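You operate a simulated robot arm through the tools that you are given. There is no shell and no other tool. Be economical: measure what you need, move in short steps, check, and stop when the job is done.

Carry out the task below with a simulated two-armed robot. There is one attempt and no reset: what you move stays moved.

## Task
Put the small red and green brushes into the drying cabinet.
Fine: slide them in on the white tray; the hatch ends shut, the red slider open.

The check looks at the end state, three seconds after you hand in, the way a careful person would. Anything else that was tipped, shoved, dropped, spilled or broken makes it a failure.

## Robot
Two 6-joint arms with two-finger parallel grippers on one trunk, on a base that drives. Base frame: it is fixed to the floor where the robot stands at the start and does not move with it; the origin is under the middle of the robot, x ahead of it, y to its left, z up. Readings come in cm, degrees, newtons and seconds.
The left shoulder is at the start at [6, 18.7, 110.1], the right one opposite. With the tool pointing down near the work surface each hand reaches from about 22 to 62 cm from the robot's upright axis, wherever it stands, measured 20 degrees to its own side. Places, roughly: clear hatch [80, -40, 80]; inside of the white tray [60, -40, 80]; red slider [80, -50, 100]; yellow push bar [80, -30, 100]. Payload 1.57 kg a hand.
The tool frame of a hand sits at the grasp point between the pads (the TCP): z along the fingers, y along the line on which they close. The tips reach 3 cm beyond it. The gripper opens to 11 cm. The fingers are 2.4 cm wide and 1.2 cm thick; the gripper's body (4.8 by 11.2 cm) begins 7.8 cm behind the TCP.
Orientation is that of the tool frame in the base frame, as a unit quaternion [w, x, y, z]. With the fingers straight down and closing along the base's y, the tool's x points along the base's -x, its y along +y and its z along -z.

## Interface
- The arms move only by the tool move_arm. It takes "left_deltas", "right_deltas" or both (then of equal length, played together; a hand with none holds still); each is a list that holds one entry, the list of rows, each a list of 7 numbers: the shift along the base's x, y, z in units of 50 mm (1.0 is 50 mm), then the turn, a rotation vector about the base's x, y, z in units of 4 degrees (1.0 is 4 degrees), then the gripper command, from -1 (fully open) to 1 (shut), values between in proportion. In form: [[[tx, ty, tz, ax, ay, az, fingers], ...]]. A call has 1 to 10 rows; each row shifts and turns the commanded pose from where the row before left it. A call with a number of a shift or a turn outside -1 to 1 is refused whole. A row lasts 0.2 s, in which the tool goes at most 5 cm and 8.6 degrees; a call with a longer step from one row to the next is refused whole, and so is a gripper value outside its range. A pose out of reach is approached as far as the arm can. The call stops where the force on the tool passes 90 N (or 10 N more than at its start, if that is more) or the arm is blocked; 0.2 s more then pass. Each finger travels about 15.3 cm/s and halts on what it meets, pressing with about 21 N; the grip force reading is that of the motor and also rises with nothing between the fingers. The clock runs only during rows and for 0.2 s after the last one: add rows that do not move to give the fingers time. The reply holds the time, the measured pose of the TCP, the force on the tool along the base axes, the opening and the grip force, in the units named above and with some noise, with the torque about the TCP (base axes, N m) and any sound that the robot's microphone picked up.
- Cameras (640 x 400 px; columns grow to the right, rows downward): "scene" is now at [0.32, -4.36, 164.07]; the picture's right is [-0.57, -0.82, -0.00], its down [-0.63, 0.43, -0.64] and it looks along [0.53, -0.36, -0.77] (base axes); focal length 248 px, centre (320, 200). "left" rides on the left gripper at [7, -1.6, -14.1] in its tool frame; the picture's right is [0.23, 0.97, 0.00], its down [-0.86, 0.20, -0.48] and it looks along [-0.47, 0.11, 0.88] (tool axes); focal length 222 px, centre (320, 200). "right" rides on the right gripper at [7, 1.6, -14.1] in its tool frame; the picture's right is [-0.23, 0.97, 0.00], its down [-0.86, -0.20, -0.48] and it looks along [-0.47, -0.11, 0.88] (tool axes); focal length 222 px, centre (320, 200). There is no depth. A picture from a camera that has moved, and an enlarged one, comes with that camera's place and axes in the base frame and with its lens.
- snapshot(camera): a new picture of that camera. It takes no simulated time.
- lift_body(by): slides the trunk up (or, below 0, down) by that many cm; the arms and the scene camera ride with it, the base frame stays. It gives what a move gives, with no picture.
- roll_base(legs): drives the robot by 1 to 6 legs, each [ahead, left, turn to the left] in cm, cm and degrees, along the robot's own axes; the way and the turn of a leg run together, so that a leg with both is an arc; at most 150 cm and 180 degrees a leg. The arms and the cameras ride along, it lands a little off, and it stops where it bumps. It gives what a move gives.
- head_to(pan, tilt): turns the head with the scene camera to pan (to the left, within 86 degrees either way) and tilt (down, from -29 to 69), counted from straight ahead of the robot. It gives what a move gives.
- enlarge(camera, box): a new picture of the part [left, top, right, bottom] of that camera's present view, enlarged. It takes no simulated time.
- sign_off(): hands the job in; it is judged then, once.

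Go step by step. Nothing tells you exact positions but the pictures and the camera data: compare them with the known pose of the tool, close in by small moves and look again before you grip or let go. The budget is 120 turns and 88 pictures, counting those below and the enlarged ones. Unless the task says otherwise, let go and move clear before handing in, and close with one line.

The tools are called after "Request:" as a command line: name --argument value ..., lists and objects as JSON in quotes. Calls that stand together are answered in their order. move_arm: Moves the arms, as the interface text tells. Its arguments: {"type":"object","properties":{"left_deltas":{"type":"array"},"right_deltas":{"type":"array"}},"required":[]} The other tools are called the same way: lift_body (by) slides the trunk up or down; roll_base (legs) drives the base; head_to (pan, tilt) turns the head that bears the scene camera; snapshot (camera) takes a picture; enlarge (camera, box) takes an enlarged picture of a part of a camera's view; sign_off () hands the job in.

At the start:

```text
t: 0.0
left_position: [33.97, -4.83, 133.63]
left_ee_rot: [0.0, 0.001, 1.0, -0.001]
left_contact_force: [0.0, 0.3, -0.4]
left_torque: [-0.01, 0.01, 0.02]
left_width: 10.99
left_grip_force: 0.1
right_position: [32.82, -46.69, 131.28]
right_ee_rot: [0.0, 0.0, 1.0, 0.0]
right_contact_force: [-1.1, 0.2, -0.3]
right_torque: [0.02, 0.0, -0.01]
right_width: 11.0
right_grip_force: 0.0
trunk travel left (down, up): [-72.9, 26.1]
robot x, y, heading: [0.01, -0.16, 0.2]
head pan, tilt: [-34.5, 50.0]
```

scene: 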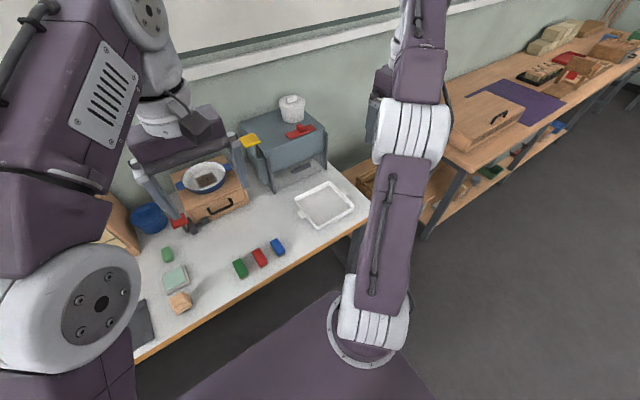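
right: 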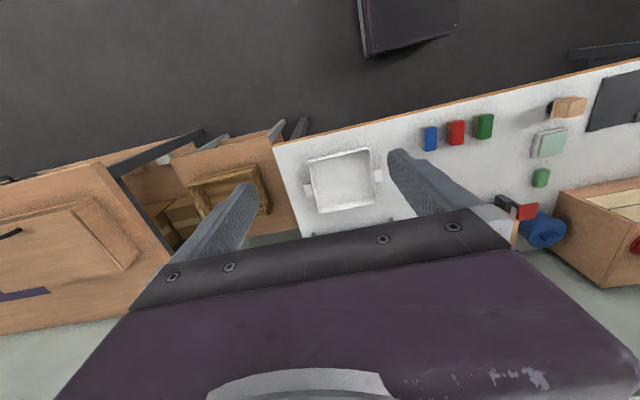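
left: 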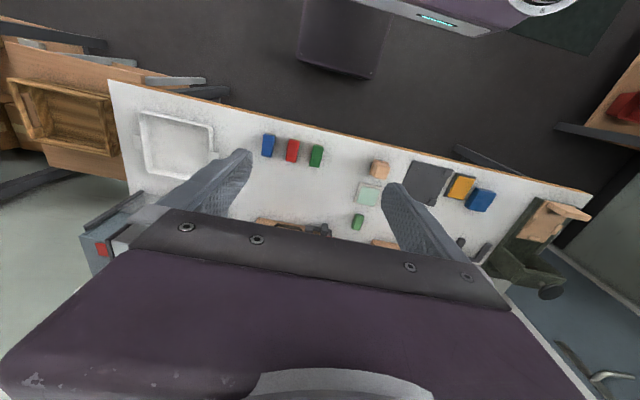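

I see the drying cabinet (grey-blue box), the white tray in front of it, and a row of green, red and blue objects on the table. I'll look closer before moving.

Request:
enlarge --camera "scene" --box '[220, 80, 380, 240]'

Request:
enlarge --camera "scene" --box '[120, 180, 300, 320]'

Request:
enlarge --camera "left" --box '[220, 110, 500, 250]'

```text
2.50 times, centred on (300, 160) of scene
camera zoom: at [0.32, -4.36, 164.07], right [-0.57, -0.82, 0.0], down [-0.63, 0.43, -0.64], along [0.53, -0.36, -0.77], focal length 620 px, centre (370, 300)
```

zoom: 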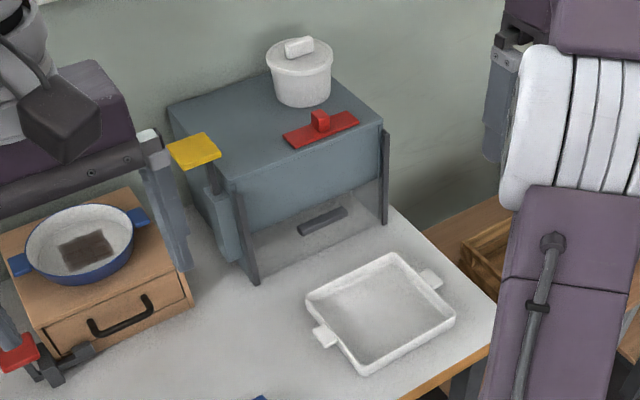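

```text
2.86 times, centred on (210, 250) of scene
camera zoom: at [0.32, -4.36, 164.07], right [-0.57, -0.82, 0.0], down [-0.63, 0.43, -0.64], along [0.53, -0.36, -0.77], focal length 709 px, centre (634, 57)
```

zoom: 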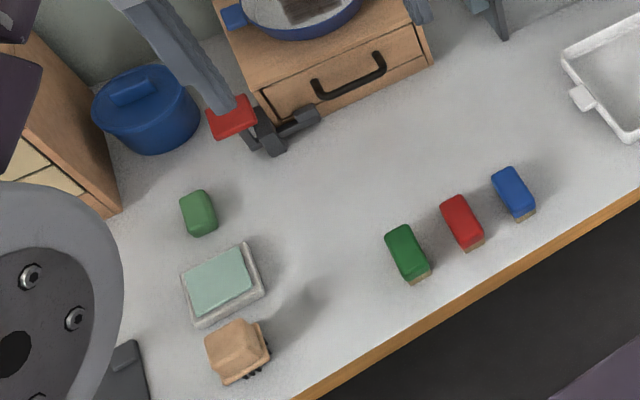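

```text
2.29 times, centred on (360, 180) of left
camera zoom: at [27.07, -6.36, 147.84], right [-0.23, 0.97, 0.0], down [0.86, 0.2, 0.48], along [0.47, 0.11, -0.88], focal length 508 px, centre (229, 246)
```

zoom: 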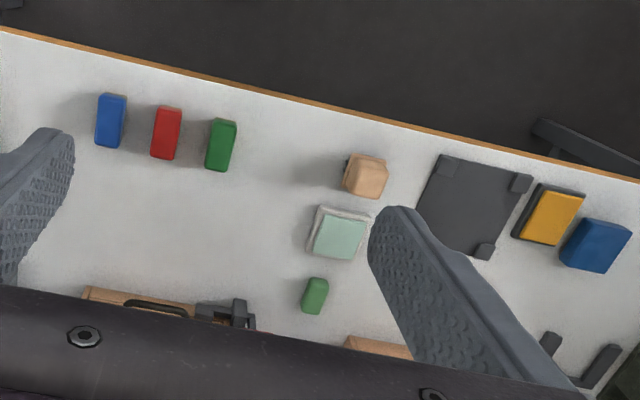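

The three brushes (green, red, blue) stand at x≈47, y≈-3, -10, -17; the tray centre is about (55,-44), and the cabinet front is at x≈76. Next I'll look at the cabinet's mechanism.

Request:
enlarge --camera "scene" --box '[235, 90, 335, 190]'

Request:
head_to --pan -30 --tilt 42

Request:
snapshot --camera "scene"

```text
4.00 times, centred on (285, 140) of scene
camera zoom: at [0.32, -4.36, 164.07], right [-0.57, -0.82, 0.0], down [-0.63, 0.43, -0.64], along [0.53, -0.36, -0.77], focal length 992 px, centre (460, 440)
```

zoom: 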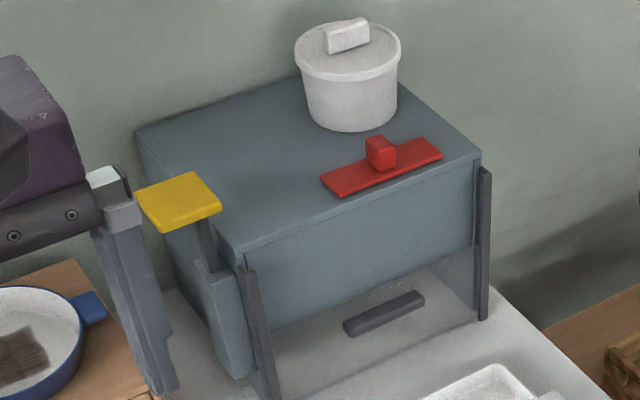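

```text
t: 0.7
left_position: [34.09, -4.73, 133.57]
left_ee_rot: [0.0, 0.0, 1.0, 0.001]
left_contact_force: [-0.4, 0.0, -0.3]
left_torque: [-0.02, -0.01, 0.02]
left_width: 11.0
left_grip_force: 0.1
right_position: [32.71, -46.61, 131.37]
right_ee_rot: [0.0, 0.0, 1.0, 0.0]
right_contact_force: [0.4, -0.6, 0.5]
right_torque: [0.02, -0.03, -0.04]
right_width: 11.01
right_grip_force: 0.2
trunk travel left (down, up): [-72.9, 26.1]
robot x, y, heading: [0.17, -0.1, -0.0]
head pan, tilt: [-30.0, 42.0]
```

```text
80 pictures are left
camera scene: at [1.22, -4.18, 165.19], right [-0.5, -0.87, 0.0], down [-0.58, 0.34, -0.74], along [0.64, -0.37, -0.67], focal length 248 px, centre (320, 200)
```

scene: 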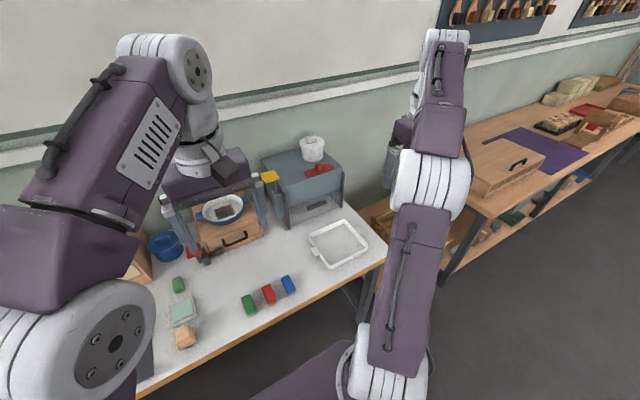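

The hatch looks like a clear pane in two guide posts with a dark handle; the yellow pad stands on a rod at the left side. I'll see how far the base can go under the table, and look at the cabinet further.

Request:
head_to --pan -20 --tilt 69

Request:
snapshot --camera "scene"

```text
t: 1.6
left_position: [34.01, -4.7, 133.64]
left_ee_rot: [0.0, 0.001, 1.0, 0.0]
left_contact_force: [0.0, -1.1, 0.3]
left_torque: [0.01, -0.04, 0.01]
left_width: 10.98
left_grip_force: 0.0
right_position: [32.84, -46.63, 131.36]
right_ee_rot: [0.0, 0.0, 1.0, 0.0]
right_contact_force: [0.8, -0.3, 0.0]
right_torque: [-0.05, 0.01, 0.0]
right_width: 10.99
right_grip_force: 0.0
trunk travel left (down, up): [-72.9, 26.1]
robot x, y, heading: [0.07, -0.33, 0.1]
head pan, tilt: [-20.0, 68.8]
```

```text
79 pictures are left
camera scene: at [-0.76, -1.91, 161.88], right [-0.34, -0.94, 0.0], down [-0.88, 0.32, -0.36], along [0.34, -0.12, -0.93], focal length 248 px, centre (320, 200)
```

scene: 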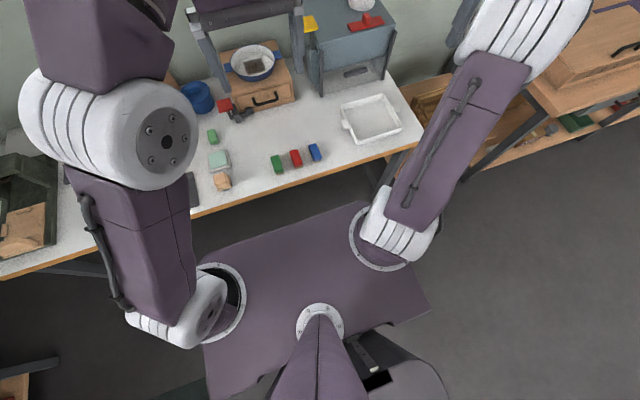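

Nothing is seen under the table near the front edge. I'll drive right and then a bit ahead, so both the brushes and the tray are in reach.

Request:
roll_base --legs '[[0, -25, 0], [10, 0, 0]]'

Request:
head_to --pan -15 --tilt 45

Request:
snapshot --camera "scene"

Request:
snapshot --camera "left"

```text
t: 4.2
left_position: [43.8, -29.63, 133.74]
left_ee_rot: [0.001, -0.001, 1.0, 0.001]
left_contact_force: [0.6, 0.3, 0.0]
left_torque: [-0.02, -0.02, 0.03]
left_width: 10.99
left_grip_force: 0.1
right_position: [42.62, -71.5, 131.43]
right_ee_rot: [0.001, 0.0, 1.0, 0.0]
right_contact_force: [0.5, -0.2, -0.5]
right_torque: [0.01, 0.01, 0.01]
right_width: 11.01
right_grip_force: 0.0
trunk travel left (down, up): [-72.9, 26.1]
robot x, y, heading: [9.9, -25.05, 0.2]
head pan, tilt: [-20.0, 68.8]
```

```text
t: 5.0
left_position: [44.02, -29.59, 133.7]
left_ee_rot: [-0.001, -0.001, 1.0, 0.0]
left_contact_force: [-0.1, -1.4, -0.7]
left_torque: [-0.01, 0.03, -0.01]
left_width: 11.0
left_grip_force: 0.0
right_position: [42.76, -71.35, 131.41]
right_ee_rot: [0.001, 0.0, 1.0, 0.0]
right_contact_force: [-0.3, -0.2, -0.4]
right_torque: [0.01, -0.01, -0.01]
right_width: 10.98
right_grip_force: 0.0
trunk travel left (down, up): [-72.9, 26.1]
robot x, y, heading: [10.09, -25.12, -0.2]
head pan, tilt: [-15.0, 45.0]
```

```text
78 pictures are left
camera scene: at [11.8, -26.99, 164.76], right [-0.26, -0.97, 0.0], down [-0.68, 0.18, -0.71], along [0.68, -0.18, -0.71], focal length 248 px, centre (320, 200)
```

scene: 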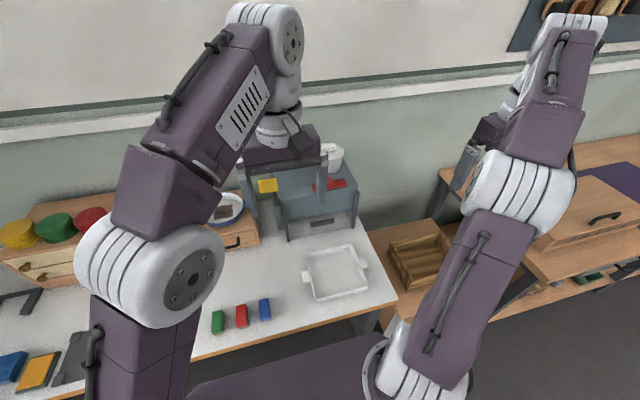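

```text
77 pictures are left
camera left: at [37.04, -31.22, 147.84], right [-0.23, 0.97, 0.0], down [0.85, 0.2, 0.48], along [0.47, 0.11, -0.88], focal length 222 px, centre (320, 200)
```

left: 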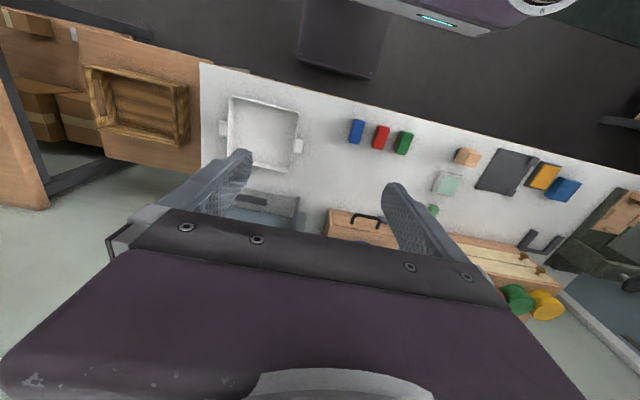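

The left arm hides part of the cabinet; I'll swing the left hand aside and look at the cabinet closely from here.

Request:
move_arm --left_deltas '[[[0, 1, 0, 0, 0, 0, -1], [0, 1, 0, 0, 0, 0, -1], [0, 1, 0, 0, 0, 0, -1], [0, 1, 0, 0, 0, 0, -1], [0, 1, 0, 0, 0, 0, -1]]]'

Request:
enlarge --camera "scene" --box '[240, 130, 400, 310]'

Request:
enlarge --camera "scene" --box '[250, 140, 370, 250]'

```text
t: 6.2
left_position: [43.97, -4.23, 133.43]
left_ee_rot: [0.0, 0.0, 1.0, -0.001]
left_contact_force: [0.4, 0.4, 0.7]
left_torque: [-0.04, 0.0, 0.01]
left_width: 10.98
left_grip_force: 0.0
right_position: [42.73, -71.23, 131.39]
right_ee_rot: [0.0, 0.0, 1.0, -0.001]
right_contact_force: [-0.1, -0.2, 0.0]
right_torque: [0.0, 0.01, 0.02]
right_width: 10.98
right_grip_force: 0.1
trunk travel left (down, up): [-72.9, 26.1]
robot x, y, heading: [9.82, -24.96, 0.1]
head pan, tilt: [-15.0, 45.0]
```

```text
2.22 times, centred on (320, 220) of scene
camera zoom: at [11.77, -26.8, 164.77], right [-0.26, -0.97, 0.0], down [-0.68, 0.18, -0.71], along [0.68, -0.18, -0.71], focal length 551 px, centre (320, 156)
```

zoom: 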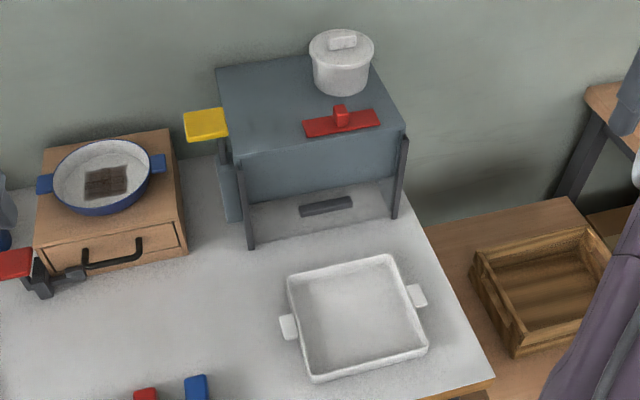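

```text
3.64 times, centred on (310, 195) of scene
camera zoom: at [11.77, -26.8, 164.77], right [-0.26, -0.97, 0.0], down [-0.68, 0.18, -0.71], along [0.68, -0.18, -0.71], focal length 902 px, centre (356, 218)
```

zoom: 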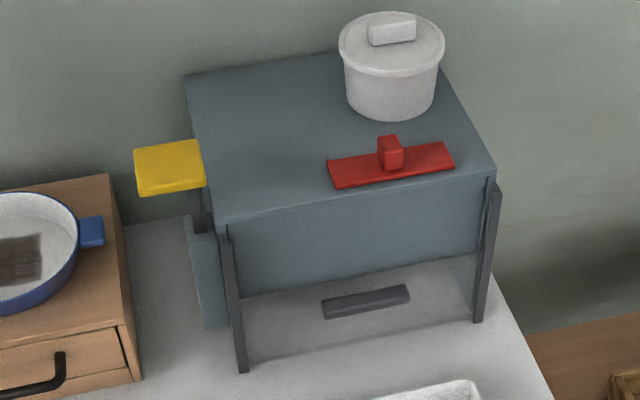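

The hatch has an opening up to z≈89; handle at about (74,-44,87). I'll tilt the right hand forward to look at the cabinet's top and front with its camera.

Request:
move_arm --right_deltas '[[[0, 0.42, 0, 0, -1, 0, -1], [0, 0.42, 0, 0, -1, 0, -1], [0, 0.42, 0, 0, -1, 0, -1], [0, 0.42, 0, 0, -1, 0, -1], [0, 0.42, 0, 0, -1, 0, -1], [0, 0.42, 0, 0, -1, 0, -1], [0, 0.42, 0, 0, -1, 0, -1], [0, 0.42, 0, 0, -1, 0, -1], [0, 0.42, 0, 0, -1, 0, -1], [0, 0.42, 0, 0, -1, 0, -1]]]'

Request:
snapshot --camera "right"

```text
t: 8.4
left_position: [44.01, -4.37, 133.6]
left_ee_rot: [0.0, 0.0, 1.0, 0.0]
left_contact_force: [-0.1, -1.2, -0.3]
left_torque: [0.01, 0.0, 0.0]
left_width: 11.0
left_grip_force: 0.0
right_position: [47.96, -54.3, 132.38]
right_ee_rot: [0.342, 0.0, 0.94, 0.0]
right_contact_force: [0.2, 0.3, -0.2]
right_torque: [0.02, -0.01, 0.01]
right_width: 10.98
right_grip_force: 0.1
right hand out of reach, approached as far as the arm can: row 8, 9, 10
trunk travel left (down, up): [-72.9, 26.1]
robot x, y, heading: [9.96, -25.01, 0.2]
head pan, tilt: [-15.0, 45.0]
```

```text
74 pictures are left
camera right: at [33.66, -52.78, 138.79], right [0.17, 0.97, 0.15], down [0.35, -0.2, 0.92], along [0.92, -0.11, -0.37], focal length 222 px, centre (320, 200)
```

right: 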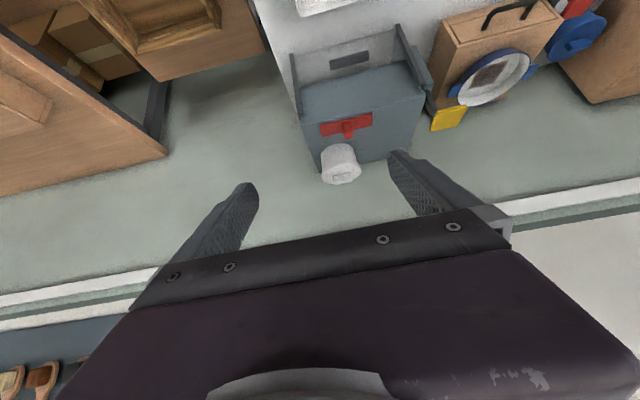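

Request:
enlarge --camera "right" --box '[270, 20, 490, 200]'

```text
2.22 times, centred on (380, 110) of right
camera zoom: at [33.66, -52.78, 138.79], right [0.17, 0.97, 0.15], down [0.35, -0.2, 0.92], along [0.92, -0.11, -0.37], focal length 494 px, centre (187, 400)
```

zoom: 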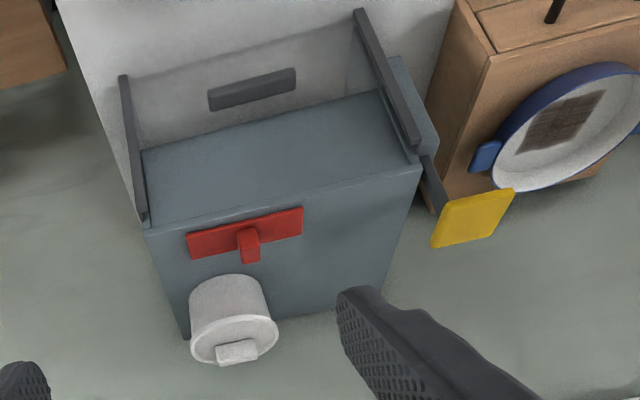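

The cabinet is clear now: pane between posts, yellow pad on a rod left, slider and pot on top. Now I bring the left hand down over the green brush with the fingers partly shut, and level the right hand.

Request:
move_arm --left_deltas '[[[0.07, 0.02, -0.75, 0, 0, 0, -0.09], [0.07, 0.02, -0.75, 0, 0, 0, -0.09], [0.07, 0.02, -0.75, 0, 0, 0, -0.09], [0.07, 0.02, -0.75, 0, 0, 0, -0.09], [0.07, 0.02, -0.75, 0, 0, 0, -0.09], [0.07, 0.02, -0.75, 0, 0, 0, -0.09], [0.07, 0.02, -0.75, 0, 0, 0, -0.09], [0.07, 0.02, -0.75, 0, 0, 0, -0.09], [0.07, 0.02, -0.75, 0, 0, 0, -0.09], [0.07, 0.02, -0.75, 0, 0, 0, -0.09]]]' --right_deltas '[[[0, -0.2, 0, 0, 1, 0, -1], [0, -0.2, 0, 0, 1, 0, -1], [0, -0.2, 0, 0, 1, 0, -1], [0, -0.2, 0, 0, 1, 0, -1], [0, -0.2, 0, 0, 1, 0, -1], [0, -0.2, 0, 0, 1, 0, -1], [0, -0.2, 0, 0, 1, 0, -1], [0, -0.2, 0, 0, 1, 0, -1], [0, -0.2, 0, 0, 1, 0, -1], [0, -0.2, 0, 0, 1, 0, -1]]]'

Request:
snapshot --camera "left"

```text
t: 10.7
left_position: [47.58, -3.62, 96.03]
left_ee_rot: [0.0, -0.001, 1.0, 0.0]
left_contact_force: [0.2, -0.5, -0.8]
left_torque: [0.0, 0.0, 0.03]
left_width: 5.99
left_grip_force: 0.0
right_position: [48.25, -64.27, 132.18]
right_ee_rot: [-0.001, -0.001, 1.0, 0.001]
right_contact_force: [0.2, 0.2, 0.2]
right_torque: [0.01, 0.07, 0.01]
right_width: 10.99
right_grip_force: 0.0
trunk travel left (down, up): [-72.9, 26.1]
robot x, y, heading: [9.97, -25.05, 0.2]
head pan, tilt: [-15.0, 45.0]
```

```text
72 pictures are left
camera left: at [40.66, -5.27, 110.28], right [-0.23, 0.97, 0.0], down [0.86, 0.2, 0.48], along [0.47, 0.11, -0.88], focal length 222 px, centre (320, 200)
```

left: 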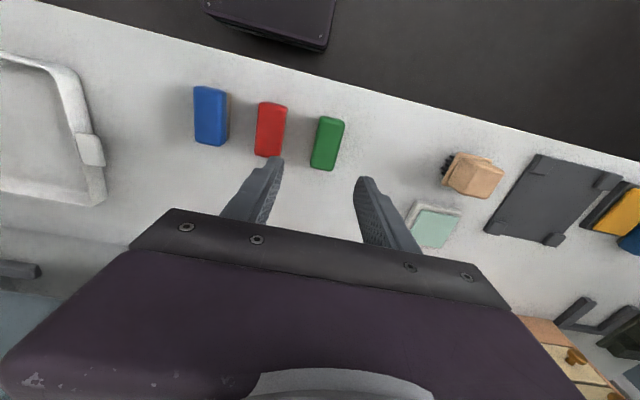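

The green brush is axis-aligned at about (47.5,-2.7), 2.6 cm wide. I lower over it and grip.

Request:
move_arm --left_deltas '[[[0, 0.18, -0.3, 0, 0, 0, -0.09], [0, 0, -0.85, 0, 0, 0, -0.09], [0, 0, -0.85, 0, 0, 0, -0.09], [0, 0, -0.8, 0, 0, 0, -0.09], [0, 0, 0, 0, 0, 0, -0.09]]]'

Request:
snapshot --camera "left"

```text
t: 11.8
left_position: [47.51, -2.66, 81.94]
left_ee_rot: [0.001, 0.0, 1.0, -0.001]
left_contact_force: [0.2, 0.2, -0.4]
left_torque: [0.01, 0.0, -0.02]
left_width: 6.01
left_grip_force: 0.1
right_position: [48.22, -64.26, 132.2]
right_ee_rot: [-0.001, -0.001, 1.0, 0.0]
right_contact_force: [0.1, 0.4, 0.1]
right_torque: [-0.01, -0.01, 0.02]
right_width: 11.02
right_grip_force: 0.1
trunk travel left (down, up): [-72.9, 26.1]
robot x, y, heading: [9.76, -25.07, 0.2]
head pan, tilt: [-15.0, 45.0]
```

```text
71 pictures are left
camera left: at [40.48, -4.35, 96.16], right [-0.23, 0.97, 0.0], down [0.85, 0.2, 0.48], along [0.47, 0.11, -0.88], focal length 222 px, centre (320, 200)
```

left: 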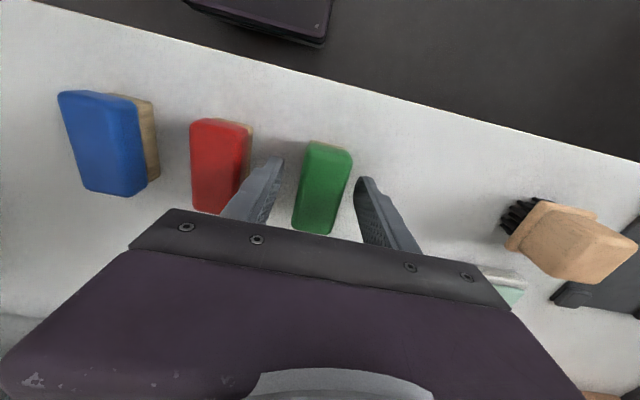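

The green brush sits between the fingers. I grip and lift.

Request:
move_arm --left_deltas '[[[0, 0, 0, 0, 0, 0, 1], [0, 0, 0, 0, 0, 0, 1], [0, 0, 0, 0, 0, 0, 1], [0, 0, 0.5, 0, 0, 0, 1], [0, 0, 0.9, 0, 0, 0, 1], [0, 0, 0.9, 0, 0, 0, 1], [0, 0, 0.7, 0, 0, 0, 1]]]'

Request:
snapshot --camera "left"

```text
t: 13.4
left_position: [47.45, -2.77, 97.24]
left_ee_rot: [0.0, -0.001, 1.0, -0.001]
left_contact_force: [-0.2, -0.1, -0.4]
left_torque: [-0.02, -0.06, 0.02]
left_width: 3.28
left_grip_force: 20.8
right_position: [47.9, -64.38, 132.29]
right_ee_rot: [0.0, 0.001, 1.0, 0.0]
right_contact_force: [0.4, -0.1, 0.2]
right_torque: [0.02, 0.01, -0.02]
right_width: 11.02
right_grip_force: 0.1
trunk travel left (down, up): [-72.9, 26.1]
robot x, y, heading: [10.08, -25.17, 0.1]
head pan, tilt: [-15.0, 45.0]
```

```text
70 pictures are left
camera left: at [40.43, -4.34, 111.39], right [-0.23, 0.97, 0.0], down [0.85, 0.2, 0.48], along [0.47, 0.11, -0.88], focal length 222 px, centre (320, 200)
```

left: 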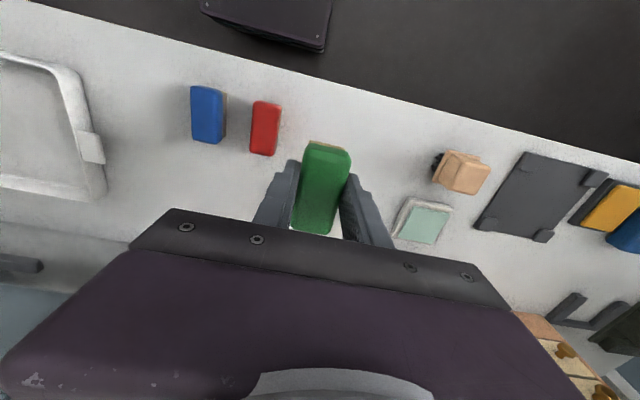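

Green is held. I carry it over the tray at a safe height.

Request:
move_arm --left_deltas '[[[0.12, -0.83, 0, 0, 0, 0, 1], [0.12, -0.83, 0, 0, 0, 0, 1], [0.12, -0.83, 0, 0, 0, 0, 1], [0.12, -0.83, 0, 0, 0, 0, 1], [0.12, -0.83, 0, 0, 0, 0, 1], [0.12, -0.83, 0, 0, 0, 0, 1], [0.12, -0.83, 0, 0, 0, 0, 1], [0.12, -0.83, 0, 0, 0, 0, 1], [0.12, -0.83, 0, 0, 0, 0, 1]]]'

Request:
snapshot --camera "left"

Request:
snapshot --camera "scene"

```text
t: 15.4
left_position: [52.83, -40.08, 97.01]
left_ee_rot: [-0.001, -0.001, 1.0, 0.001]
left_contact_force: [0.2, -0.7, 0.3]
left_torque: [0.02, 0.0, -0.01]
left_width: 3.29
left_grip_force: 21.2
right_position: [48.18, -64.41, 132.16]
right_ee_rot: [0.001, 0.0, 1.0, 0.001]
right_contact_force: [-0.4, -0.7, 0.1]
right_torque: [-0.01, -0.01, -0.01]
right_width: 11.02
right_grip_force: 0.1
trunk travel left (down, up): [-72.9, 26.1]
robot x, y, heading: [10.02, -25.04, 0.1]
head pan, tilt: [-15.0, 45.0]
```

```text
69 pictures are left
camera left: at [45.89, -41.8, 111.24], right [-0.23, 0.97, 0.0], down [0.86, 0.2, 0.48], along [0.46, 0.11, -0.88], focal length 222 px, centre (320, 200)
```

left: 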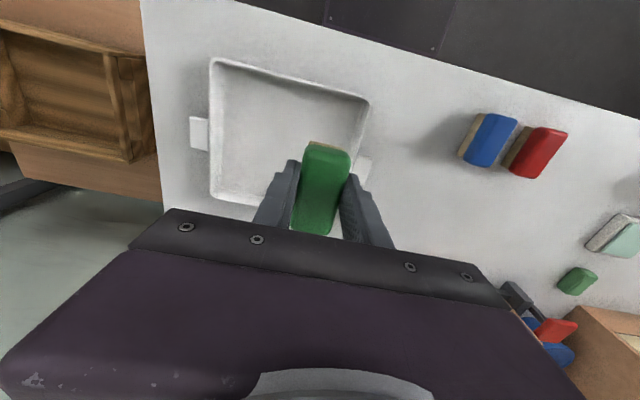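

```text
68 pictures are left
camera scene: at [11.83, -27.18, 164.76], right [-0.26, -0.97, 0.0], down [-0.68, 0.18, -0.71], along [0.68, -0.18, -0.71], focal length 248 px, centre (320, 200)
```

scene: 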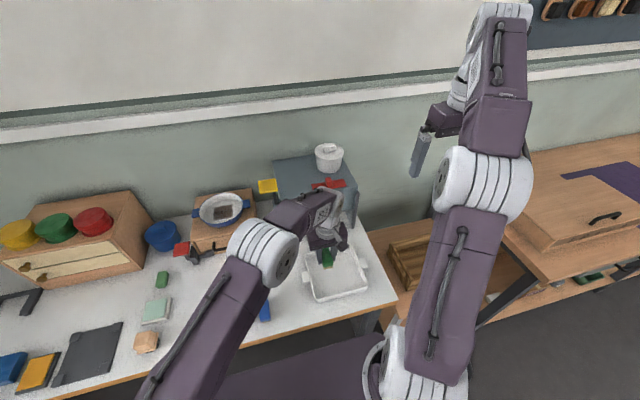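

The tray spans x 46.6–64.6, y -54.3…-35.6. I lower the green brush near y=-41.

Request:
move_arm --left_deltas '[[[0.05, -0.2, -0.6, 0, 0, 0, 1], [0, 0, -0.8, 0, 0, 0, 1], [0, 0, -0.8, 0, 0, 0, 1], [0, 0, -0.5, 0, 0, 0, 1], [0, 0, -0.1, 0, 0, 0, 1], [0, 0, 0, 0, 0, 0, 1]]]'

Request:
snapshot --camera "left"

```text
t: 16.9
left_position: [53.14, -41.1, 83.13]
left_ee_rot: [-0.001, 0.0, 1.0, 0.0]
left_contact_force: [-0.8, -0.4, -0.5]
left_torque: [-0.01, -0.01, 0.0]
left_width: 3.29
left_grip_force: 21.0
right_position: [48.15, -64.31, 132.29]
right_ee_rot: [0.0, 0.001, 1.0, 0.001]
right_contact_force: [-0.6, -0.9, -0.4]
right_torque: [-0.01, -0.04, -0.02]
right_width: 10.99
right_grip_force: 0.0
trunk travel left (down, up): [-72.9, 26.1]
robot x, y, heading: [9.96, -25.01, 0.1]
head pan, tilt: [-15.0, 45.0]
```

```text
67 pictures are left
camera left: at [46.19, -42.67, 97.28], right [-0.23, 0.97, 0.0], down [0.85, 0.2, 0.48], along [0.47, 0.11, -0.88], focal length 222 px, centre (320, 200)
```

left: 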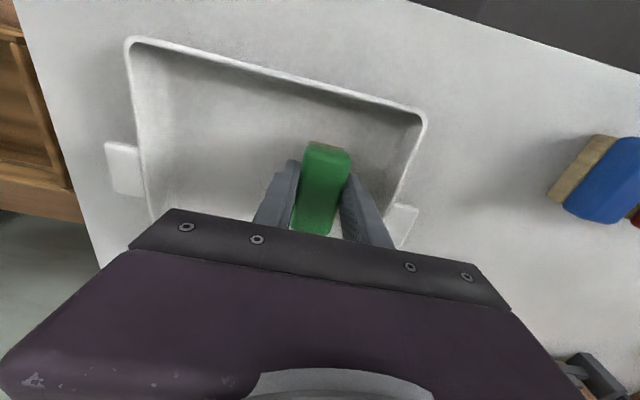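

Inside the tray, no contact yet; I creep down till the force reads.

Request:
move_arm --left_deltas '[[[0, 0, -0.05, 0, 0, 0, 1], [0, 0, -0.03, 0, 0, 0, 1], [0, 0, 0, 0, 0, 0, 1]]]'

```text
t: 17.6
left_position: [53.12, -40.97, 82.7]
left_ee_rot: [0.0, 0.0, 1.0, 0.0]
left_contact_force: [0.0, 0.4, -0.6]
left_torque: [-0.02, 0.01, -0.03]
left_width: 3.3
left_grip_force: 21.0
right_position: [48.11, -64.35, 132.18]
right_ee_rot: [-0.001, 0.0, 1.0, 0.0]
right_contact_force: [0.0, -0.4, -0.2]
right_torque: [-0.01, -0.01, 0.01]
right_width: 11.02
right_grip_force: 0.0
trunk travel left (down, up): [-72.9, 26.1]
robot x, y, heading: [10.22, -25.0, 0.0]
head pan, tilt: [-15.0, 45.0]
```

Request:
move_arm --left_deltas '[[[0, 0, -0.04, 0, 0, 0, 1], [0, 0, 0, 0, 0, 0, 1]]]'

```text
t: 18.2
left_position: [53.09, -40.97, 82.55]
left_ee_rot: [0.0, -0.001, 1.0, 0.0]
left_contact_force: [-0.3, 0.7, -1.0]
left_torque: [0.02, 0.01, 0.01]
left_width: 3.28
left_grip_force: 20.2
right_position: [48.08, -64.23, 132.24]
right_ee_rot: [0.0, 0.0, 1.0, 0.0]
right_contact_force: [-0.9, 1.0, 0.2]
right_torque: [-0.03, -0.01, 0.01]
right_width: 11.04
right_grip_force: 0.0
trunk travel left (down, up): [-72.9, 26.1]
robot x, y, heading: [9.91, -25.14, 0.0]
head pan, tilt: [-15.0, 45.0]
```

Request:
move_arm --left_deltas '[[[0, 0, -0.04, 0, 0, 0, 1], [0, 0, -0.02, 0, 0, 0, 1], [0, 0, 0, 0, 0, 0, 1]]]'

```text
t: 19.1
left_position: [53.12, -40.94, 82.41]
left_ee_rot: [0.002, -0.001, 1.0, -0.002]
left_contact_force: [1.8, -0.2, 19.9]
left_torque: [0.09, 0.16, -0.05]
left_width: 3.32
left_grip_force: 21.1
right_position: [47.97, -64.31, 132.43]
right_ee_rot: [0.001, 0.0, 1.0, -0.001]
right_contact_force: [0.3, -0.7, 0.4]
right_torque: [0.05, 0.0, 0.02]
right_width: 10.99
right_grip_force: 0.0
trunk travel left (down, up): [-72.9, 26.1]
robot x, y, heading: [10.12, -25.22, 0.0]
head pan, tilt: [-15.0, 45.0]
```

The brush rests on the tray floor. I ease off, open a little, lift, and move the left hand back to the left.

Request:
move_arm --left_deltas '[[[0, 0, 0.03, 0, 0, 0, 1], [0, 0, 0, 0, 0, 0, 0.07], [0, 0, 0, 0, 0, 0, 0.07], [0, 0, 0.4, 0, 0, 0, 0.07], [0, 0, 0.9, 0, 0, 0, 0.07], [0, 0, 0.9, 0, 0, 0, 0.07], [0, 0, 1, 0, 0, 0, 0.07], [0, 0, 1, 0, 0, 0, 0.07], [0, 0.5, 1, 0, 0, 0, 0.07]]]'

Request:
move_arm --left_deltas '[[[0, 0.9, 0, 0, 0, 0, 0], [0, 0.9, 0, 0, 0, 0, 0], [0, 0.9, 0, 0, 0, 0, 0], [0, 0.9, 0, 0, 0, 0, 0], [-0.3, 0.9, 0, 0, 0, 0, 0], [-0.3, 0.9, 0, 0, 0, 0, 0], [-0.3, 0.9, 0, 0, 0, 0, 0], [-0.3, 0.9, 0, 0, 0, 0, 0]]]'

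Request:
snapshot --camera "scene"

```text
refused: row 9 steps farther than a row can; nothing moved
```

```text
t: 20.9
left_position: [46.97, -5.03, 82.17]
left_ee_rot: [0.001, 0.001, 1.0, -0.001]
left_contact_force: [0.6, 0.0, 0.0]
left_torque: [-0.01, -0.02, 0.02]
left_width: 5.38
left_grip_force: 0.1
right_position: [48.02, -64.05, 132.29]
right_ee_rot: [0.0, 0.0, 1.0, -0.001]
right_contact_force: [0.3, 0.3, -0.2]
right_torque: [-0.03, -0.03, 0.03]
right_width: 11.04
right_grip_force: 0.0
trunk travel left (down, up): [-72.9, 26.1]
robot x, y, heading: [9.95, -24.49, 0.0]
head pan, tilt: [-15.0, 45.0]
```

```text
66 pictures are left
camera scene: at [11.73, -26.79, 164.77], right [-0.26, -0.97, 0.0], down [-0.68, 0.18, -0.71], along [0.68, -0.18, -0.71], focal length 248 px, centre (320, 200)
```

scene: 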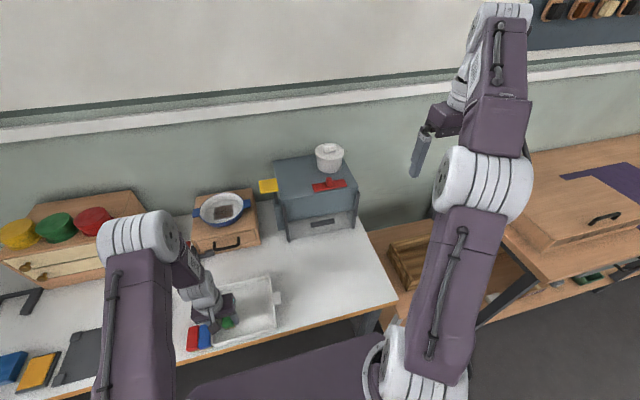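

That was my mistake: I sent a follow-up move alongside one that was refused, and the hand swept left at low height, dragging the tray and probably touching the blue and red brushes. I'll stop and look closely before touching anything else.

Request:
enlarge --camera "scene" --box '[140, 220, 320, 380]'

Request:
snapshot --camera "left"

```text
2.50 times, centred on (230, 300) of scene
camera zoom: at [11.73, -26.79, 164.77], right [-0.26, -0.97, 0.0], down [-0.68, 0.18, -0.71], along [0.68, -0.18, -0.71], focal length 620 px, centre (545, -50)
```

zoom: 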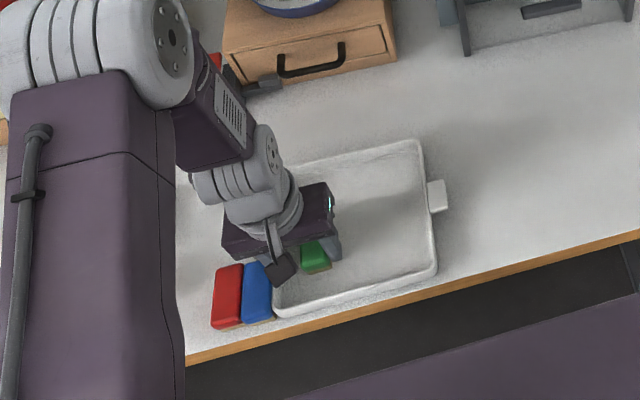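

```text
64 pictures are left
camera left: at [40.08, -6.56, 96.46], right [-0.23, 0.97, 0.0], down [0.85, 0.2, 0.48], along [0.47, 0.11, -0.88], focal length 222 px, centre (320, 200)
```

left: 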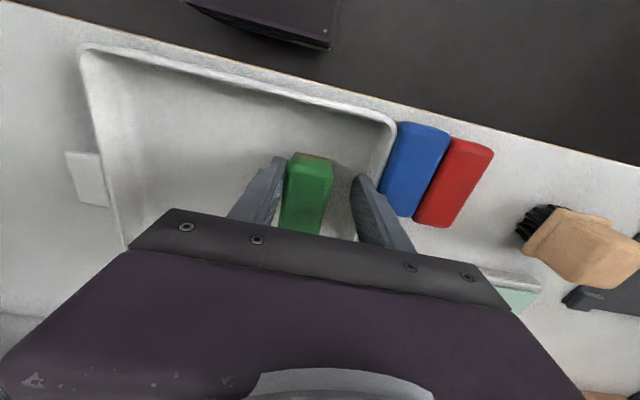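

The tray, with green still upright inside, was slid about 35 cm left, and it pushed blue and red along; all still stand. I'll lift straight up and then repair this: red into tray, tray back, blue back to (47.4,-17.6).

Request:
move_arm --left_deltas '[[[0, 0, 0.3, 0, 0, 0, 0.02], [0, 0, 0.9, 0, 0, 0, 0.02], [0, 0, 0.9, 0, 0, 0, 0.02], [0, 0, 0.9, 0, 0, 0, 0.02], [0, 0, 0.9, 0, 0, 0, 0.02], [0, 0, 0.9, 0, 0, 0, 0.02]]]'

Request:
snapshot --camera "left"

```text
t: 22.2
left_position: [47.05, -5.01, 106.29]
left_ee_rot: [0.001, 0.0, 1.0, 0.0]
left_contact_force: [0.1, -0.9, -0.1]
left_torque: [0.0, 0.0, 0.02]
left_width: 5.37
left_grip_force: 0.0
right_position: [48.01, -64.37, 132.23]
right_ee_rot: [0.001, 0.0, 1.0, 0.0]
right_contact_force: [-1.0, -0.1, -0.3]
right_torque: [0.0, -0.03, -0.03]
right_width: 11.0
right_grip_force: 0.1
trunk travel left (down, up): [-72.9, 26.1]
robot x, y, heading: [10.07, -24.95, 0.3]
head pan, tilt: [-15.0, 45.0]
```

```text
63 pictures are left
camera left: at [40.03, -6.69, 120.53], right [-0.23, 0.97, 0.0], down [0.85, 0.2, 0.48], along [0.47, 0.11, -0.88], focal length 222 px, centre (320, 200)
```

left: 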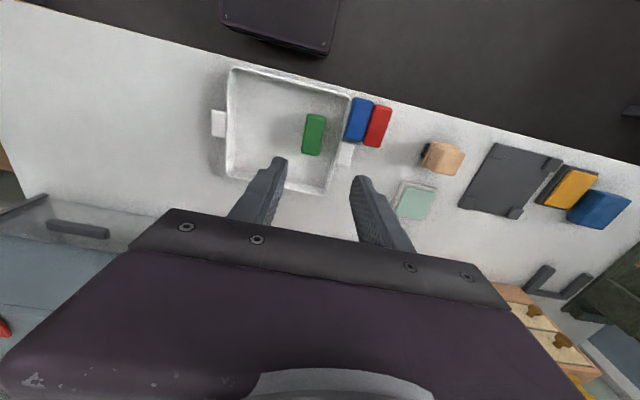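

Red is now at about (44.7, 4.2) touching blue at (44.4, 0.8). There's no gap for a finger between them, so I'll turn the left hand 90° and take red by its ends.

Request:
move_arm --left_deltas '[[[-0.02, 0.09, 0, 0, 0, 1, -0.6], [-0.02, 0.09, 0, 0, 0, 1, -0.6], [-0.02, 0.09, 0, 0, 0, 1, -0.6], [-0.02, 0.09, 0, 0, 0, 1, -0.6], [-0.02, 0.09, 0, 0, 0, 1, -0.6], [-0.02, 0.09, 0, 0, 0, 1, -0.6], [-0.02, 0.09, 0, 0, 0, 1, -0.6], [-0.02, 0.09, 0, 0, 0, 1, -0.6], [-0.02, 0.09, 0, 0, 0, 1, -0.6], [-0.02, 0.09, 0, 0, 0, 1, -0.6]]]'

```text
t: 24.4
left_position: [46.1, -0.56, 106.27]
left_ee_rot: [0.0, -0.343, 0.939, 0.0]
left_contact_force: [-0.2, 0.5, -0.1]
left_torque: [-0.02, 0.03, -0.02]
left_width: 8.78
left_grip_force: 0.1
right_position: [48.03, -64.36, 132.2]
right_ee_rot: [0.0, 0.0, 1.0, 0.0]
right_contact_force: [-0.9, -0.7, 0.4]
right_torque: [-0.04, 0.01, -0.02]
right_width: 10.99
right_grip_force: 0.1
trunk travel left (down, up): [-72.9, 26.1]
robot x, y, heading: [9.72, -24.57, -0.0]
head pan, tilt: [-15.0, 45.0]
```

Request:
move_arm --left_deltas '[[[-0.02, 0.09, 0, 0, 0, 1, -0.6], [-0.02, 0.09, 0, 0, 0, 1, -0.6], [-0.02, 0.09, 0, 0, 0, 1, -0.6], [-0.02, 0.09, 0, 0, 0, 1, -0.6], [-0.02, 0.09, 0, 0, 0, 1, -0.6], [-0.02, 0.09, 0, 0, 0, 1, -0.6], [-0.02, 0.09, 0, 0, 0, 1, -0.6], [-0.02, 0.09, 0, 0, 0, 1, -0.6], [-0.02, 0.09, 0, 0, 0, 1, -0.6], [-0.02, 0.09, 0, 0, 0, 1, -0.6]]]'

```text
t: 26.6
left_position: [45.1, 4.08, 106.28]
left_ee_rot: [0.0, -0.643, 0.766, 0.0]
left_contact_force: [0.2, -0.3, 0.2]
left_torque: [0.0, -0.03, 0.03]
left_width: 8.79
left_grip_force: 0.2
right_position: [48.17, -64.31, 132.3]
right_ee_rot: [0.0, 0.0, 1.0, 0.0]
right_contact_force: [-0.7, -0.1, -0.3]
right_torque: [-0.02, 0.03, 0.02]
right_width: 11.01
right_grip_force: 0.2
trunk travel left (down, up): [-72.9, 26.1]
robot x, y, heading: [9.69, -25.13, 0.1]
head pan, tilt: [-15.0, 45.0]
```

Request:
move_arm --left_deltas '[[[-0.05, 0, -0.6, 0, 0, 1, -0.6], [0, 0, -0.6, 0, 0, 1, -0.6], [0, 0, -0.6, 0, 0, 0.5, -0.6], [0, 0, 0, 0, 0, 0, -0.6]]]'

Request:
snapshot --camera "left"

```text
t: 27.6
left_position: [44.88, 3.99, 97.2]
left_ee_rot: [0.0, 0.708, -0.707, -0.001]
left_contact_force: [-0.7, 0.1, 0.0]
left_torque: [0.03, 0.03, 0.01]
left_width: 8.81
left_grip_force: 0.0
right_position: [47.97, -64.4, 132.31]
right_ee_rot: [0.0, 0.0, 1.0, 0.0]
right_contact_force: [0.5, 0.4, 0.1]
right_torque: [-0.03, 0.0, 0.02]
right_width: 11.01
right_grip_force: 0.0
trunk travel left (down, up): [-72.9, 26.1]
robot x, y, heading: [9.61, -24.81, 0.2]
head pan, tilt: [-15.0, 45.0]
```

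```text
62 pictures are left
camera left: at [46.51, -3.06, 111.5], right [-0.97, -0.23, 0.0], down [-0.2, 0.85, 0.48], along [-0.11, 0.47, -0.88], focal length 222 px, centre (320, 200)
```

left: 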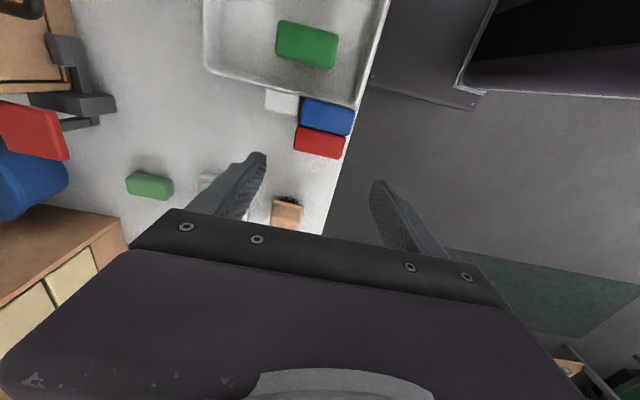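

Red is axis-aligned at (44.7,4.3). I lower over its ends.

Request:
move_arm --left_deltas '[[[-0.03, 0.06, -0.5, 0, 0, 0, -0.6], [0, 0, -0.85, 0, 0, 0, -0.6], [0, 0, -0.85, 0, 0, 0, -0.6], [0, 0, -0.82, 0, 0, 0, -0.6], [0, 0, 0, 0, 0, 0, -0.6]]]'

Request:
snapshot --camera "left"

```text
t: 28.9
left_position: [44.73, 4.29, 82.28]
left_ee_rot: [-0.001, 0.707, -0.707, 0.001]
left_contact_force: [-0.7, 0.4, -0.5]
left_torque: [0.0, -0.03, 0.0]
left_width: 8.8
left_grip_force: 0.1
right_position: [48.06, -64.27, 132.14]
right_ee_rot: [0.0, 0.001, 1.0, 0.0]
right_contact_force: [0.2, -0.3, -0.6]
right_torque: [0.0, -0.03, 0.04]
right_width: 11.03
right_grip_force: 0.1
trunk travel left (down, up): [-72.9, 26.1]
robot x, y, heading: [10.02, -24.87, 0.3]
head pan, tilt: [-15.0, 45.0]
```

```text
61 pictures are left
camera left: at [46.36, -2.73, 96.37], right [-0.97, -0.23, 0.0], down [-0.2, 0.85, 0.48], along [-0.11, 0.47, -0.88], focal length 222 px, centre (320, 200)
```

left: 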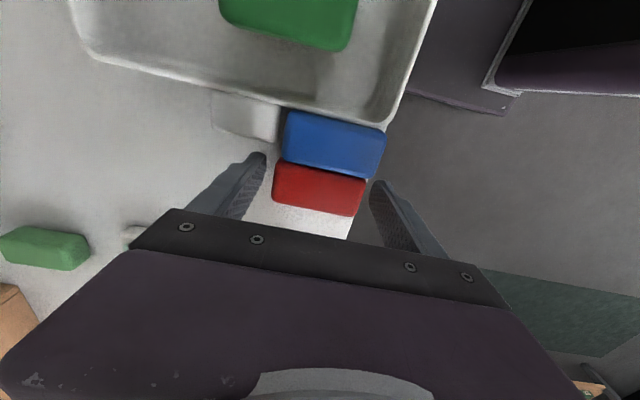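

Well centred on red; I grip it and lift straight up.

Request:
move_arm --left_deltas '[[[0, 0, 0, 0, 0, 0, 1], [0, 0, 0, 0, 0, 0, 1], [0, 0, 0, 0, 0, 0, 1], [0, 0, 0.4, 0, 0, 0, 1], [0, 0, 0.9, 0, 0, 0, 1], [0, 0, 0.9, 0, 0, 0, 1], [0, 0, 0.8, 0, 0, 0, 1]]]'

Request:
snapshot --camera "left"

```text
t: 30.4
left_position: [44.54, 4.3, 97.2]
left_ee_rot: [0.0, 0.707, -0.707, 0.0]
left_contact_force: [-1.1, -0.7, 0.5]
left_torque: [-0.02, -0.02, 0.0]
left_width: 6.68
left_grip_force: 20.7
right_position: [48.09, -64.32, 132.31]
right_ee_rot: [0.0, 0.001, 1.0, 0.001]
right_contact_force: [0.3, -0.4, 0.4]
right_torque: [0.03, -0.06, -0.01]
right_width: 10.97
right_grip_force: 0.1
trunk travel left (down, up): [-72.9, 26.1]
robot x, y, heading: [9.71, -24.54, 0.1]
head pan, tilt: [-15.0, 45.0]
```

```text
60 pictures are left
camera left: at [46.15, -2.79, 111.52], right [-0.97, -0.23, 0.0], down [-0.2, 0.85, 0.48], along [-0.11, 0.47, -0.88], focal length 222 px, centre (320, 200)
```

left: 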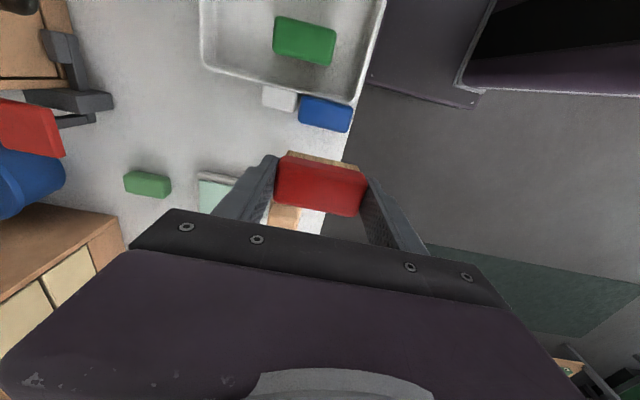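

Red held. I carry it over the tray's free half, to about (51,-14), and down to just above the floor.

Request:
move_arm --left_deltas '[[[0.26, -0.73, 0, 0, 0, 0, 1], [0.26, -0.73, 0, 0, 0, 0, 1], [0.26, -0.73, 0, 0, 0, 0, 1], [0.26, -0.73, 0, 0, 0, 0, 1], [0.25, -0.74, 0, 0, 0, 0, 1], [0, 0, -0.8, 0, 0, 0, 1], [0, 0, -0.8, 0, 0, 0, 1], [0, 0, -0.8, 0, 0, 0, 1], [0, 0, -0.3, 0, 0, 0, 1]]]'

Request:
snapshot --camera "left"

```text
t: 32.5
left_position: [51.18, -14.01, 83.53]
left_ee_rot: [0.0, 0.707, -0.707, -0.001]
left_contact_force: [0.1, 0.2, -0.4]
left_torque: [-0.01, -0.01, 0.01]
left_width: 6.71
left_grip_force: 21.2
right_position: [48.03, -64.36, 132.33]
right_ee_rot: [0.0, -0.001, 1.0, -0.001]
right_contact_force: [0.4, -0.3, 0.8]
right_torque: [0.02, 0.0, 0.01]
right_width: 11.0
right_grip_force: 0.0
trunk travel left (down, up): [-72.9, 26.1]
robot x, y, heading: [9.89, -24.71, 0.1]
head pan, tilt: [-15.0, 45.0]
```

```text
59 pictures are left
camera left: at [52.89, -21.0, 97.78], right [-0.97, -0.23, 0.0], down [-0.2, 0.86, 0.48], along [-0.11, 0.47, -0.88], focal length 222 px, centre (320, 200)
```

left: 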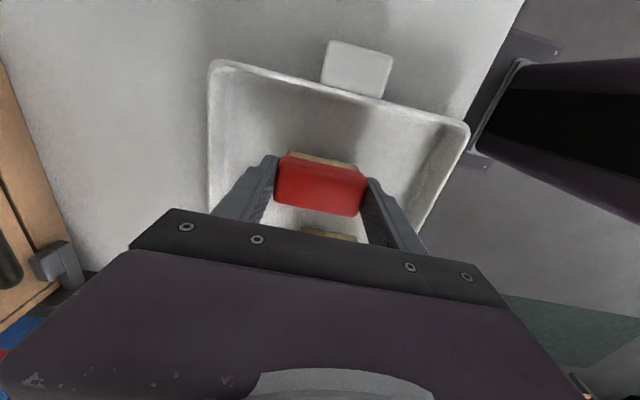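

Request:
move_arm --left_deltas '[[[0, 0, -0.08, 0, 0, 0, 1], [0, 0, -0.05, 0, 0, 0, 1], [0, 0, 0, 0, 0, 0, 1]]]'

```text
t: 33.2
left_position: [51.22, -14.08, 82.9]
left_ee_rot: [0.0, 0.707, -0.707, 0.0]
left_contact_force: [-0.1, 0.0, -0.5]
left_torque: [0.02, 0.01, 0.02]
left_width: 6.7
left_grip_force: 21.2
right_position: [48.1, -64.38, 132.29]
right_ee_rot: [0.0, 0.0, 1.0, 0.0]
right_contact_force: [0.1, 0.2, -0.4]
right_torque: [-0.01, 0.0, -0.04]
right_width: 11.01
right_grip_force: 0.1
trunk travel left (down, up): [-72.9, 26.1]
robot x, y, heading: [9.77, -25.0, 0.1]
head pan, tilt: [-15.0, 45.0]
```

Request:
move_arm --left_deltas '[[[0, 0, -0.04, 0, 0, 0, 1], [0, 0, 0, 0, 0, 0, 1]]]'

```text
t: 33.9
left_position: [51.15, -14.07, 82.71]
left_ee_rot: [0.0, 0.708, -0.706, 0.0]
left_contact_force: [-0.4, 0.1, 0.2]
left_torque: [0.01, -0.03, -0.02]
left_width: 6.71
left_grip_force: 20.7
right_position: [48.01, -64.21, 132.13]
right_ee_rot: [0.0, -0.001, 1.0, 0.0]
right_contact_force: [-0.6, 0.7, -0.4]
right_torque: [0.02, 0.03, 0.0]
right_width: 10.99
right_grip_force: 0.1
trunk travel left (down, up): [-72.9, 26.1]
robot x, y, heading: [9.99, -24.8, 0.0]
head pan, tilt: [-15.0, 45.0]
```

Red is within a millimetre or so of the floor; I release and lift straight up.

Request:
move_arm --left_deltas '[[[0, 0, -0.01, 0, 0, 0, 0.6], [0, 0, 0, 0, 0, 0, -0.5], [0, 0, 0, 0, 0, 0, -0.5], [0, 0, 0.4, 0, 0, 0, -0.5], [0, 0, 0.9, 0, 0, 0, -0.5], [0, 0, 0.9, 0, 0, 0, -0.5], [0, 0, 0.9, 0, 0, 0, -0.5], [0, 0, 0.9, 0, 0, 0, -0.5]]]'

Request:
snapshot --camera "left"

```text
t: 35.6
left_position: [51.05, -13.94, 102.82]
left_ee_rot: [-0.001, 0.707, -0.707, 0.0]
left_contact_force: [-0.1, -0.3, 0.7]
left_torque: [0.01, -0.02, 0.02]
left_width: 8.23
left_grip_force: 0.0
right_position: [47.92, -64.34, 132.37]
right_ee_rot: [0.001, -0.001, 1.0, -0.001]
right_contact_force: [-1.2, -0.7, 0.1]
right_torque: [-0.03, -0.04, -0.03]
right_width: 11.01
right_grip_force: 0.1
trunk travel left (down, up): [-72.9, 26.1]
robot x, y, heading: [9.9, -24.84, 0.2]
head pan, tilt: [-15.0, 45.0]
```

```text
58 pictures are left
camera left: at [52.69, -21.03, 117.0], right [-0.97, -0.23, 0.0], down [-0.2, 0.85, 0.48], along [-0.11, 0.47, -0.88], focal length 222 px, centre (320, 200)
```

left: 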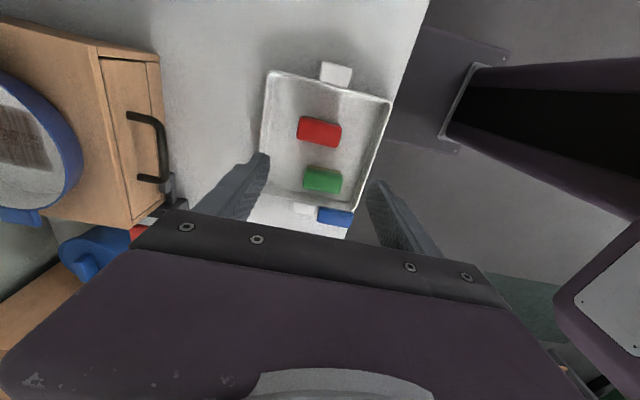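

Both brushes stand upright in the tray. Next the tray must go back right: I'll clear the left hand and bring the right hand, turned 90°, over the tray's right lug at about (51,-22).

Request:
move_arm --left_deltas '[[[0, 0.6, 0.5, 0, 0, 0, -0.5], [0, 0.6, 0.5, 0, 0, 0, -0.5], [0, 0.6, 0.5, 0, 0, 0, -0.5], [0, 0.6, 0.5, 0, 0, 0, -0.5], [-0.1, 0.6, 0, 0, 0, 0, -0.5], [-0.1, 0.6, 0, 0, 0, 0, -0.5], [-0.1, 0.6, 0, 0, 0, 0, -0.5], [-0.1, 0.6, 0, 0, 0, 0, -0.5], [-0.1, 0.6, 0, 0, 0, 0, -0.5], [-0.1, 0.6, 0, 0, 0, 0, -0.5]]]' --right_deltas '[[[0, 0.3, -0.3, 0, 0, -1, -0.3], [0, 0.3, -0.3, 0, 0, -1, -0.3], [0, 0.3, -0.3, 0, 0, -1, -0.3], [0, 0.3, -0.3, 0, 0, -1, -0.3], [0, 0.3, -0.3, 0, 0, -1, -0.3], [0, 0.3, -0.3, 0, 0, -1, -0.3], [0, 0.3, -0.3, 0, 0, -1, -0.3], [0, 0.3, -0.3, 0, 0, -1, -0.3], [0, 0.3, -0.3, 0, 0, -1, -0.3], [0, 0.3, -0.3, 0, 0, -1, -0.3]]]'

```text
t: 37.9
left_position: [48.12, 16.17, 112.64]
left_ee_rot: [0.0, 0.707, -0.707, 0.0]
left_contact_force: [0.6, 0.5, -0.2]
left_torque: [-0.03, -0.01, 0.01]
left_width: 8.24
left_grip_force: 0.0
right_position: [48.05, -49.07, 117.19]
right_ee_rot: [0.0, 0.342, 0.94, -0.001]
right_contact_force: [0.1, 0.1, 0.8]
right_torque: [-0.01, 0.02, 0.0]
right_width: 7.15
right_grip_force: 0.1
trunk travel left (down, up): [-72.9, 26.1]
robot x, y, heading: [10.21, -24.68, 0.3]
head pan, tilt: [-15.0, 45.0]
```

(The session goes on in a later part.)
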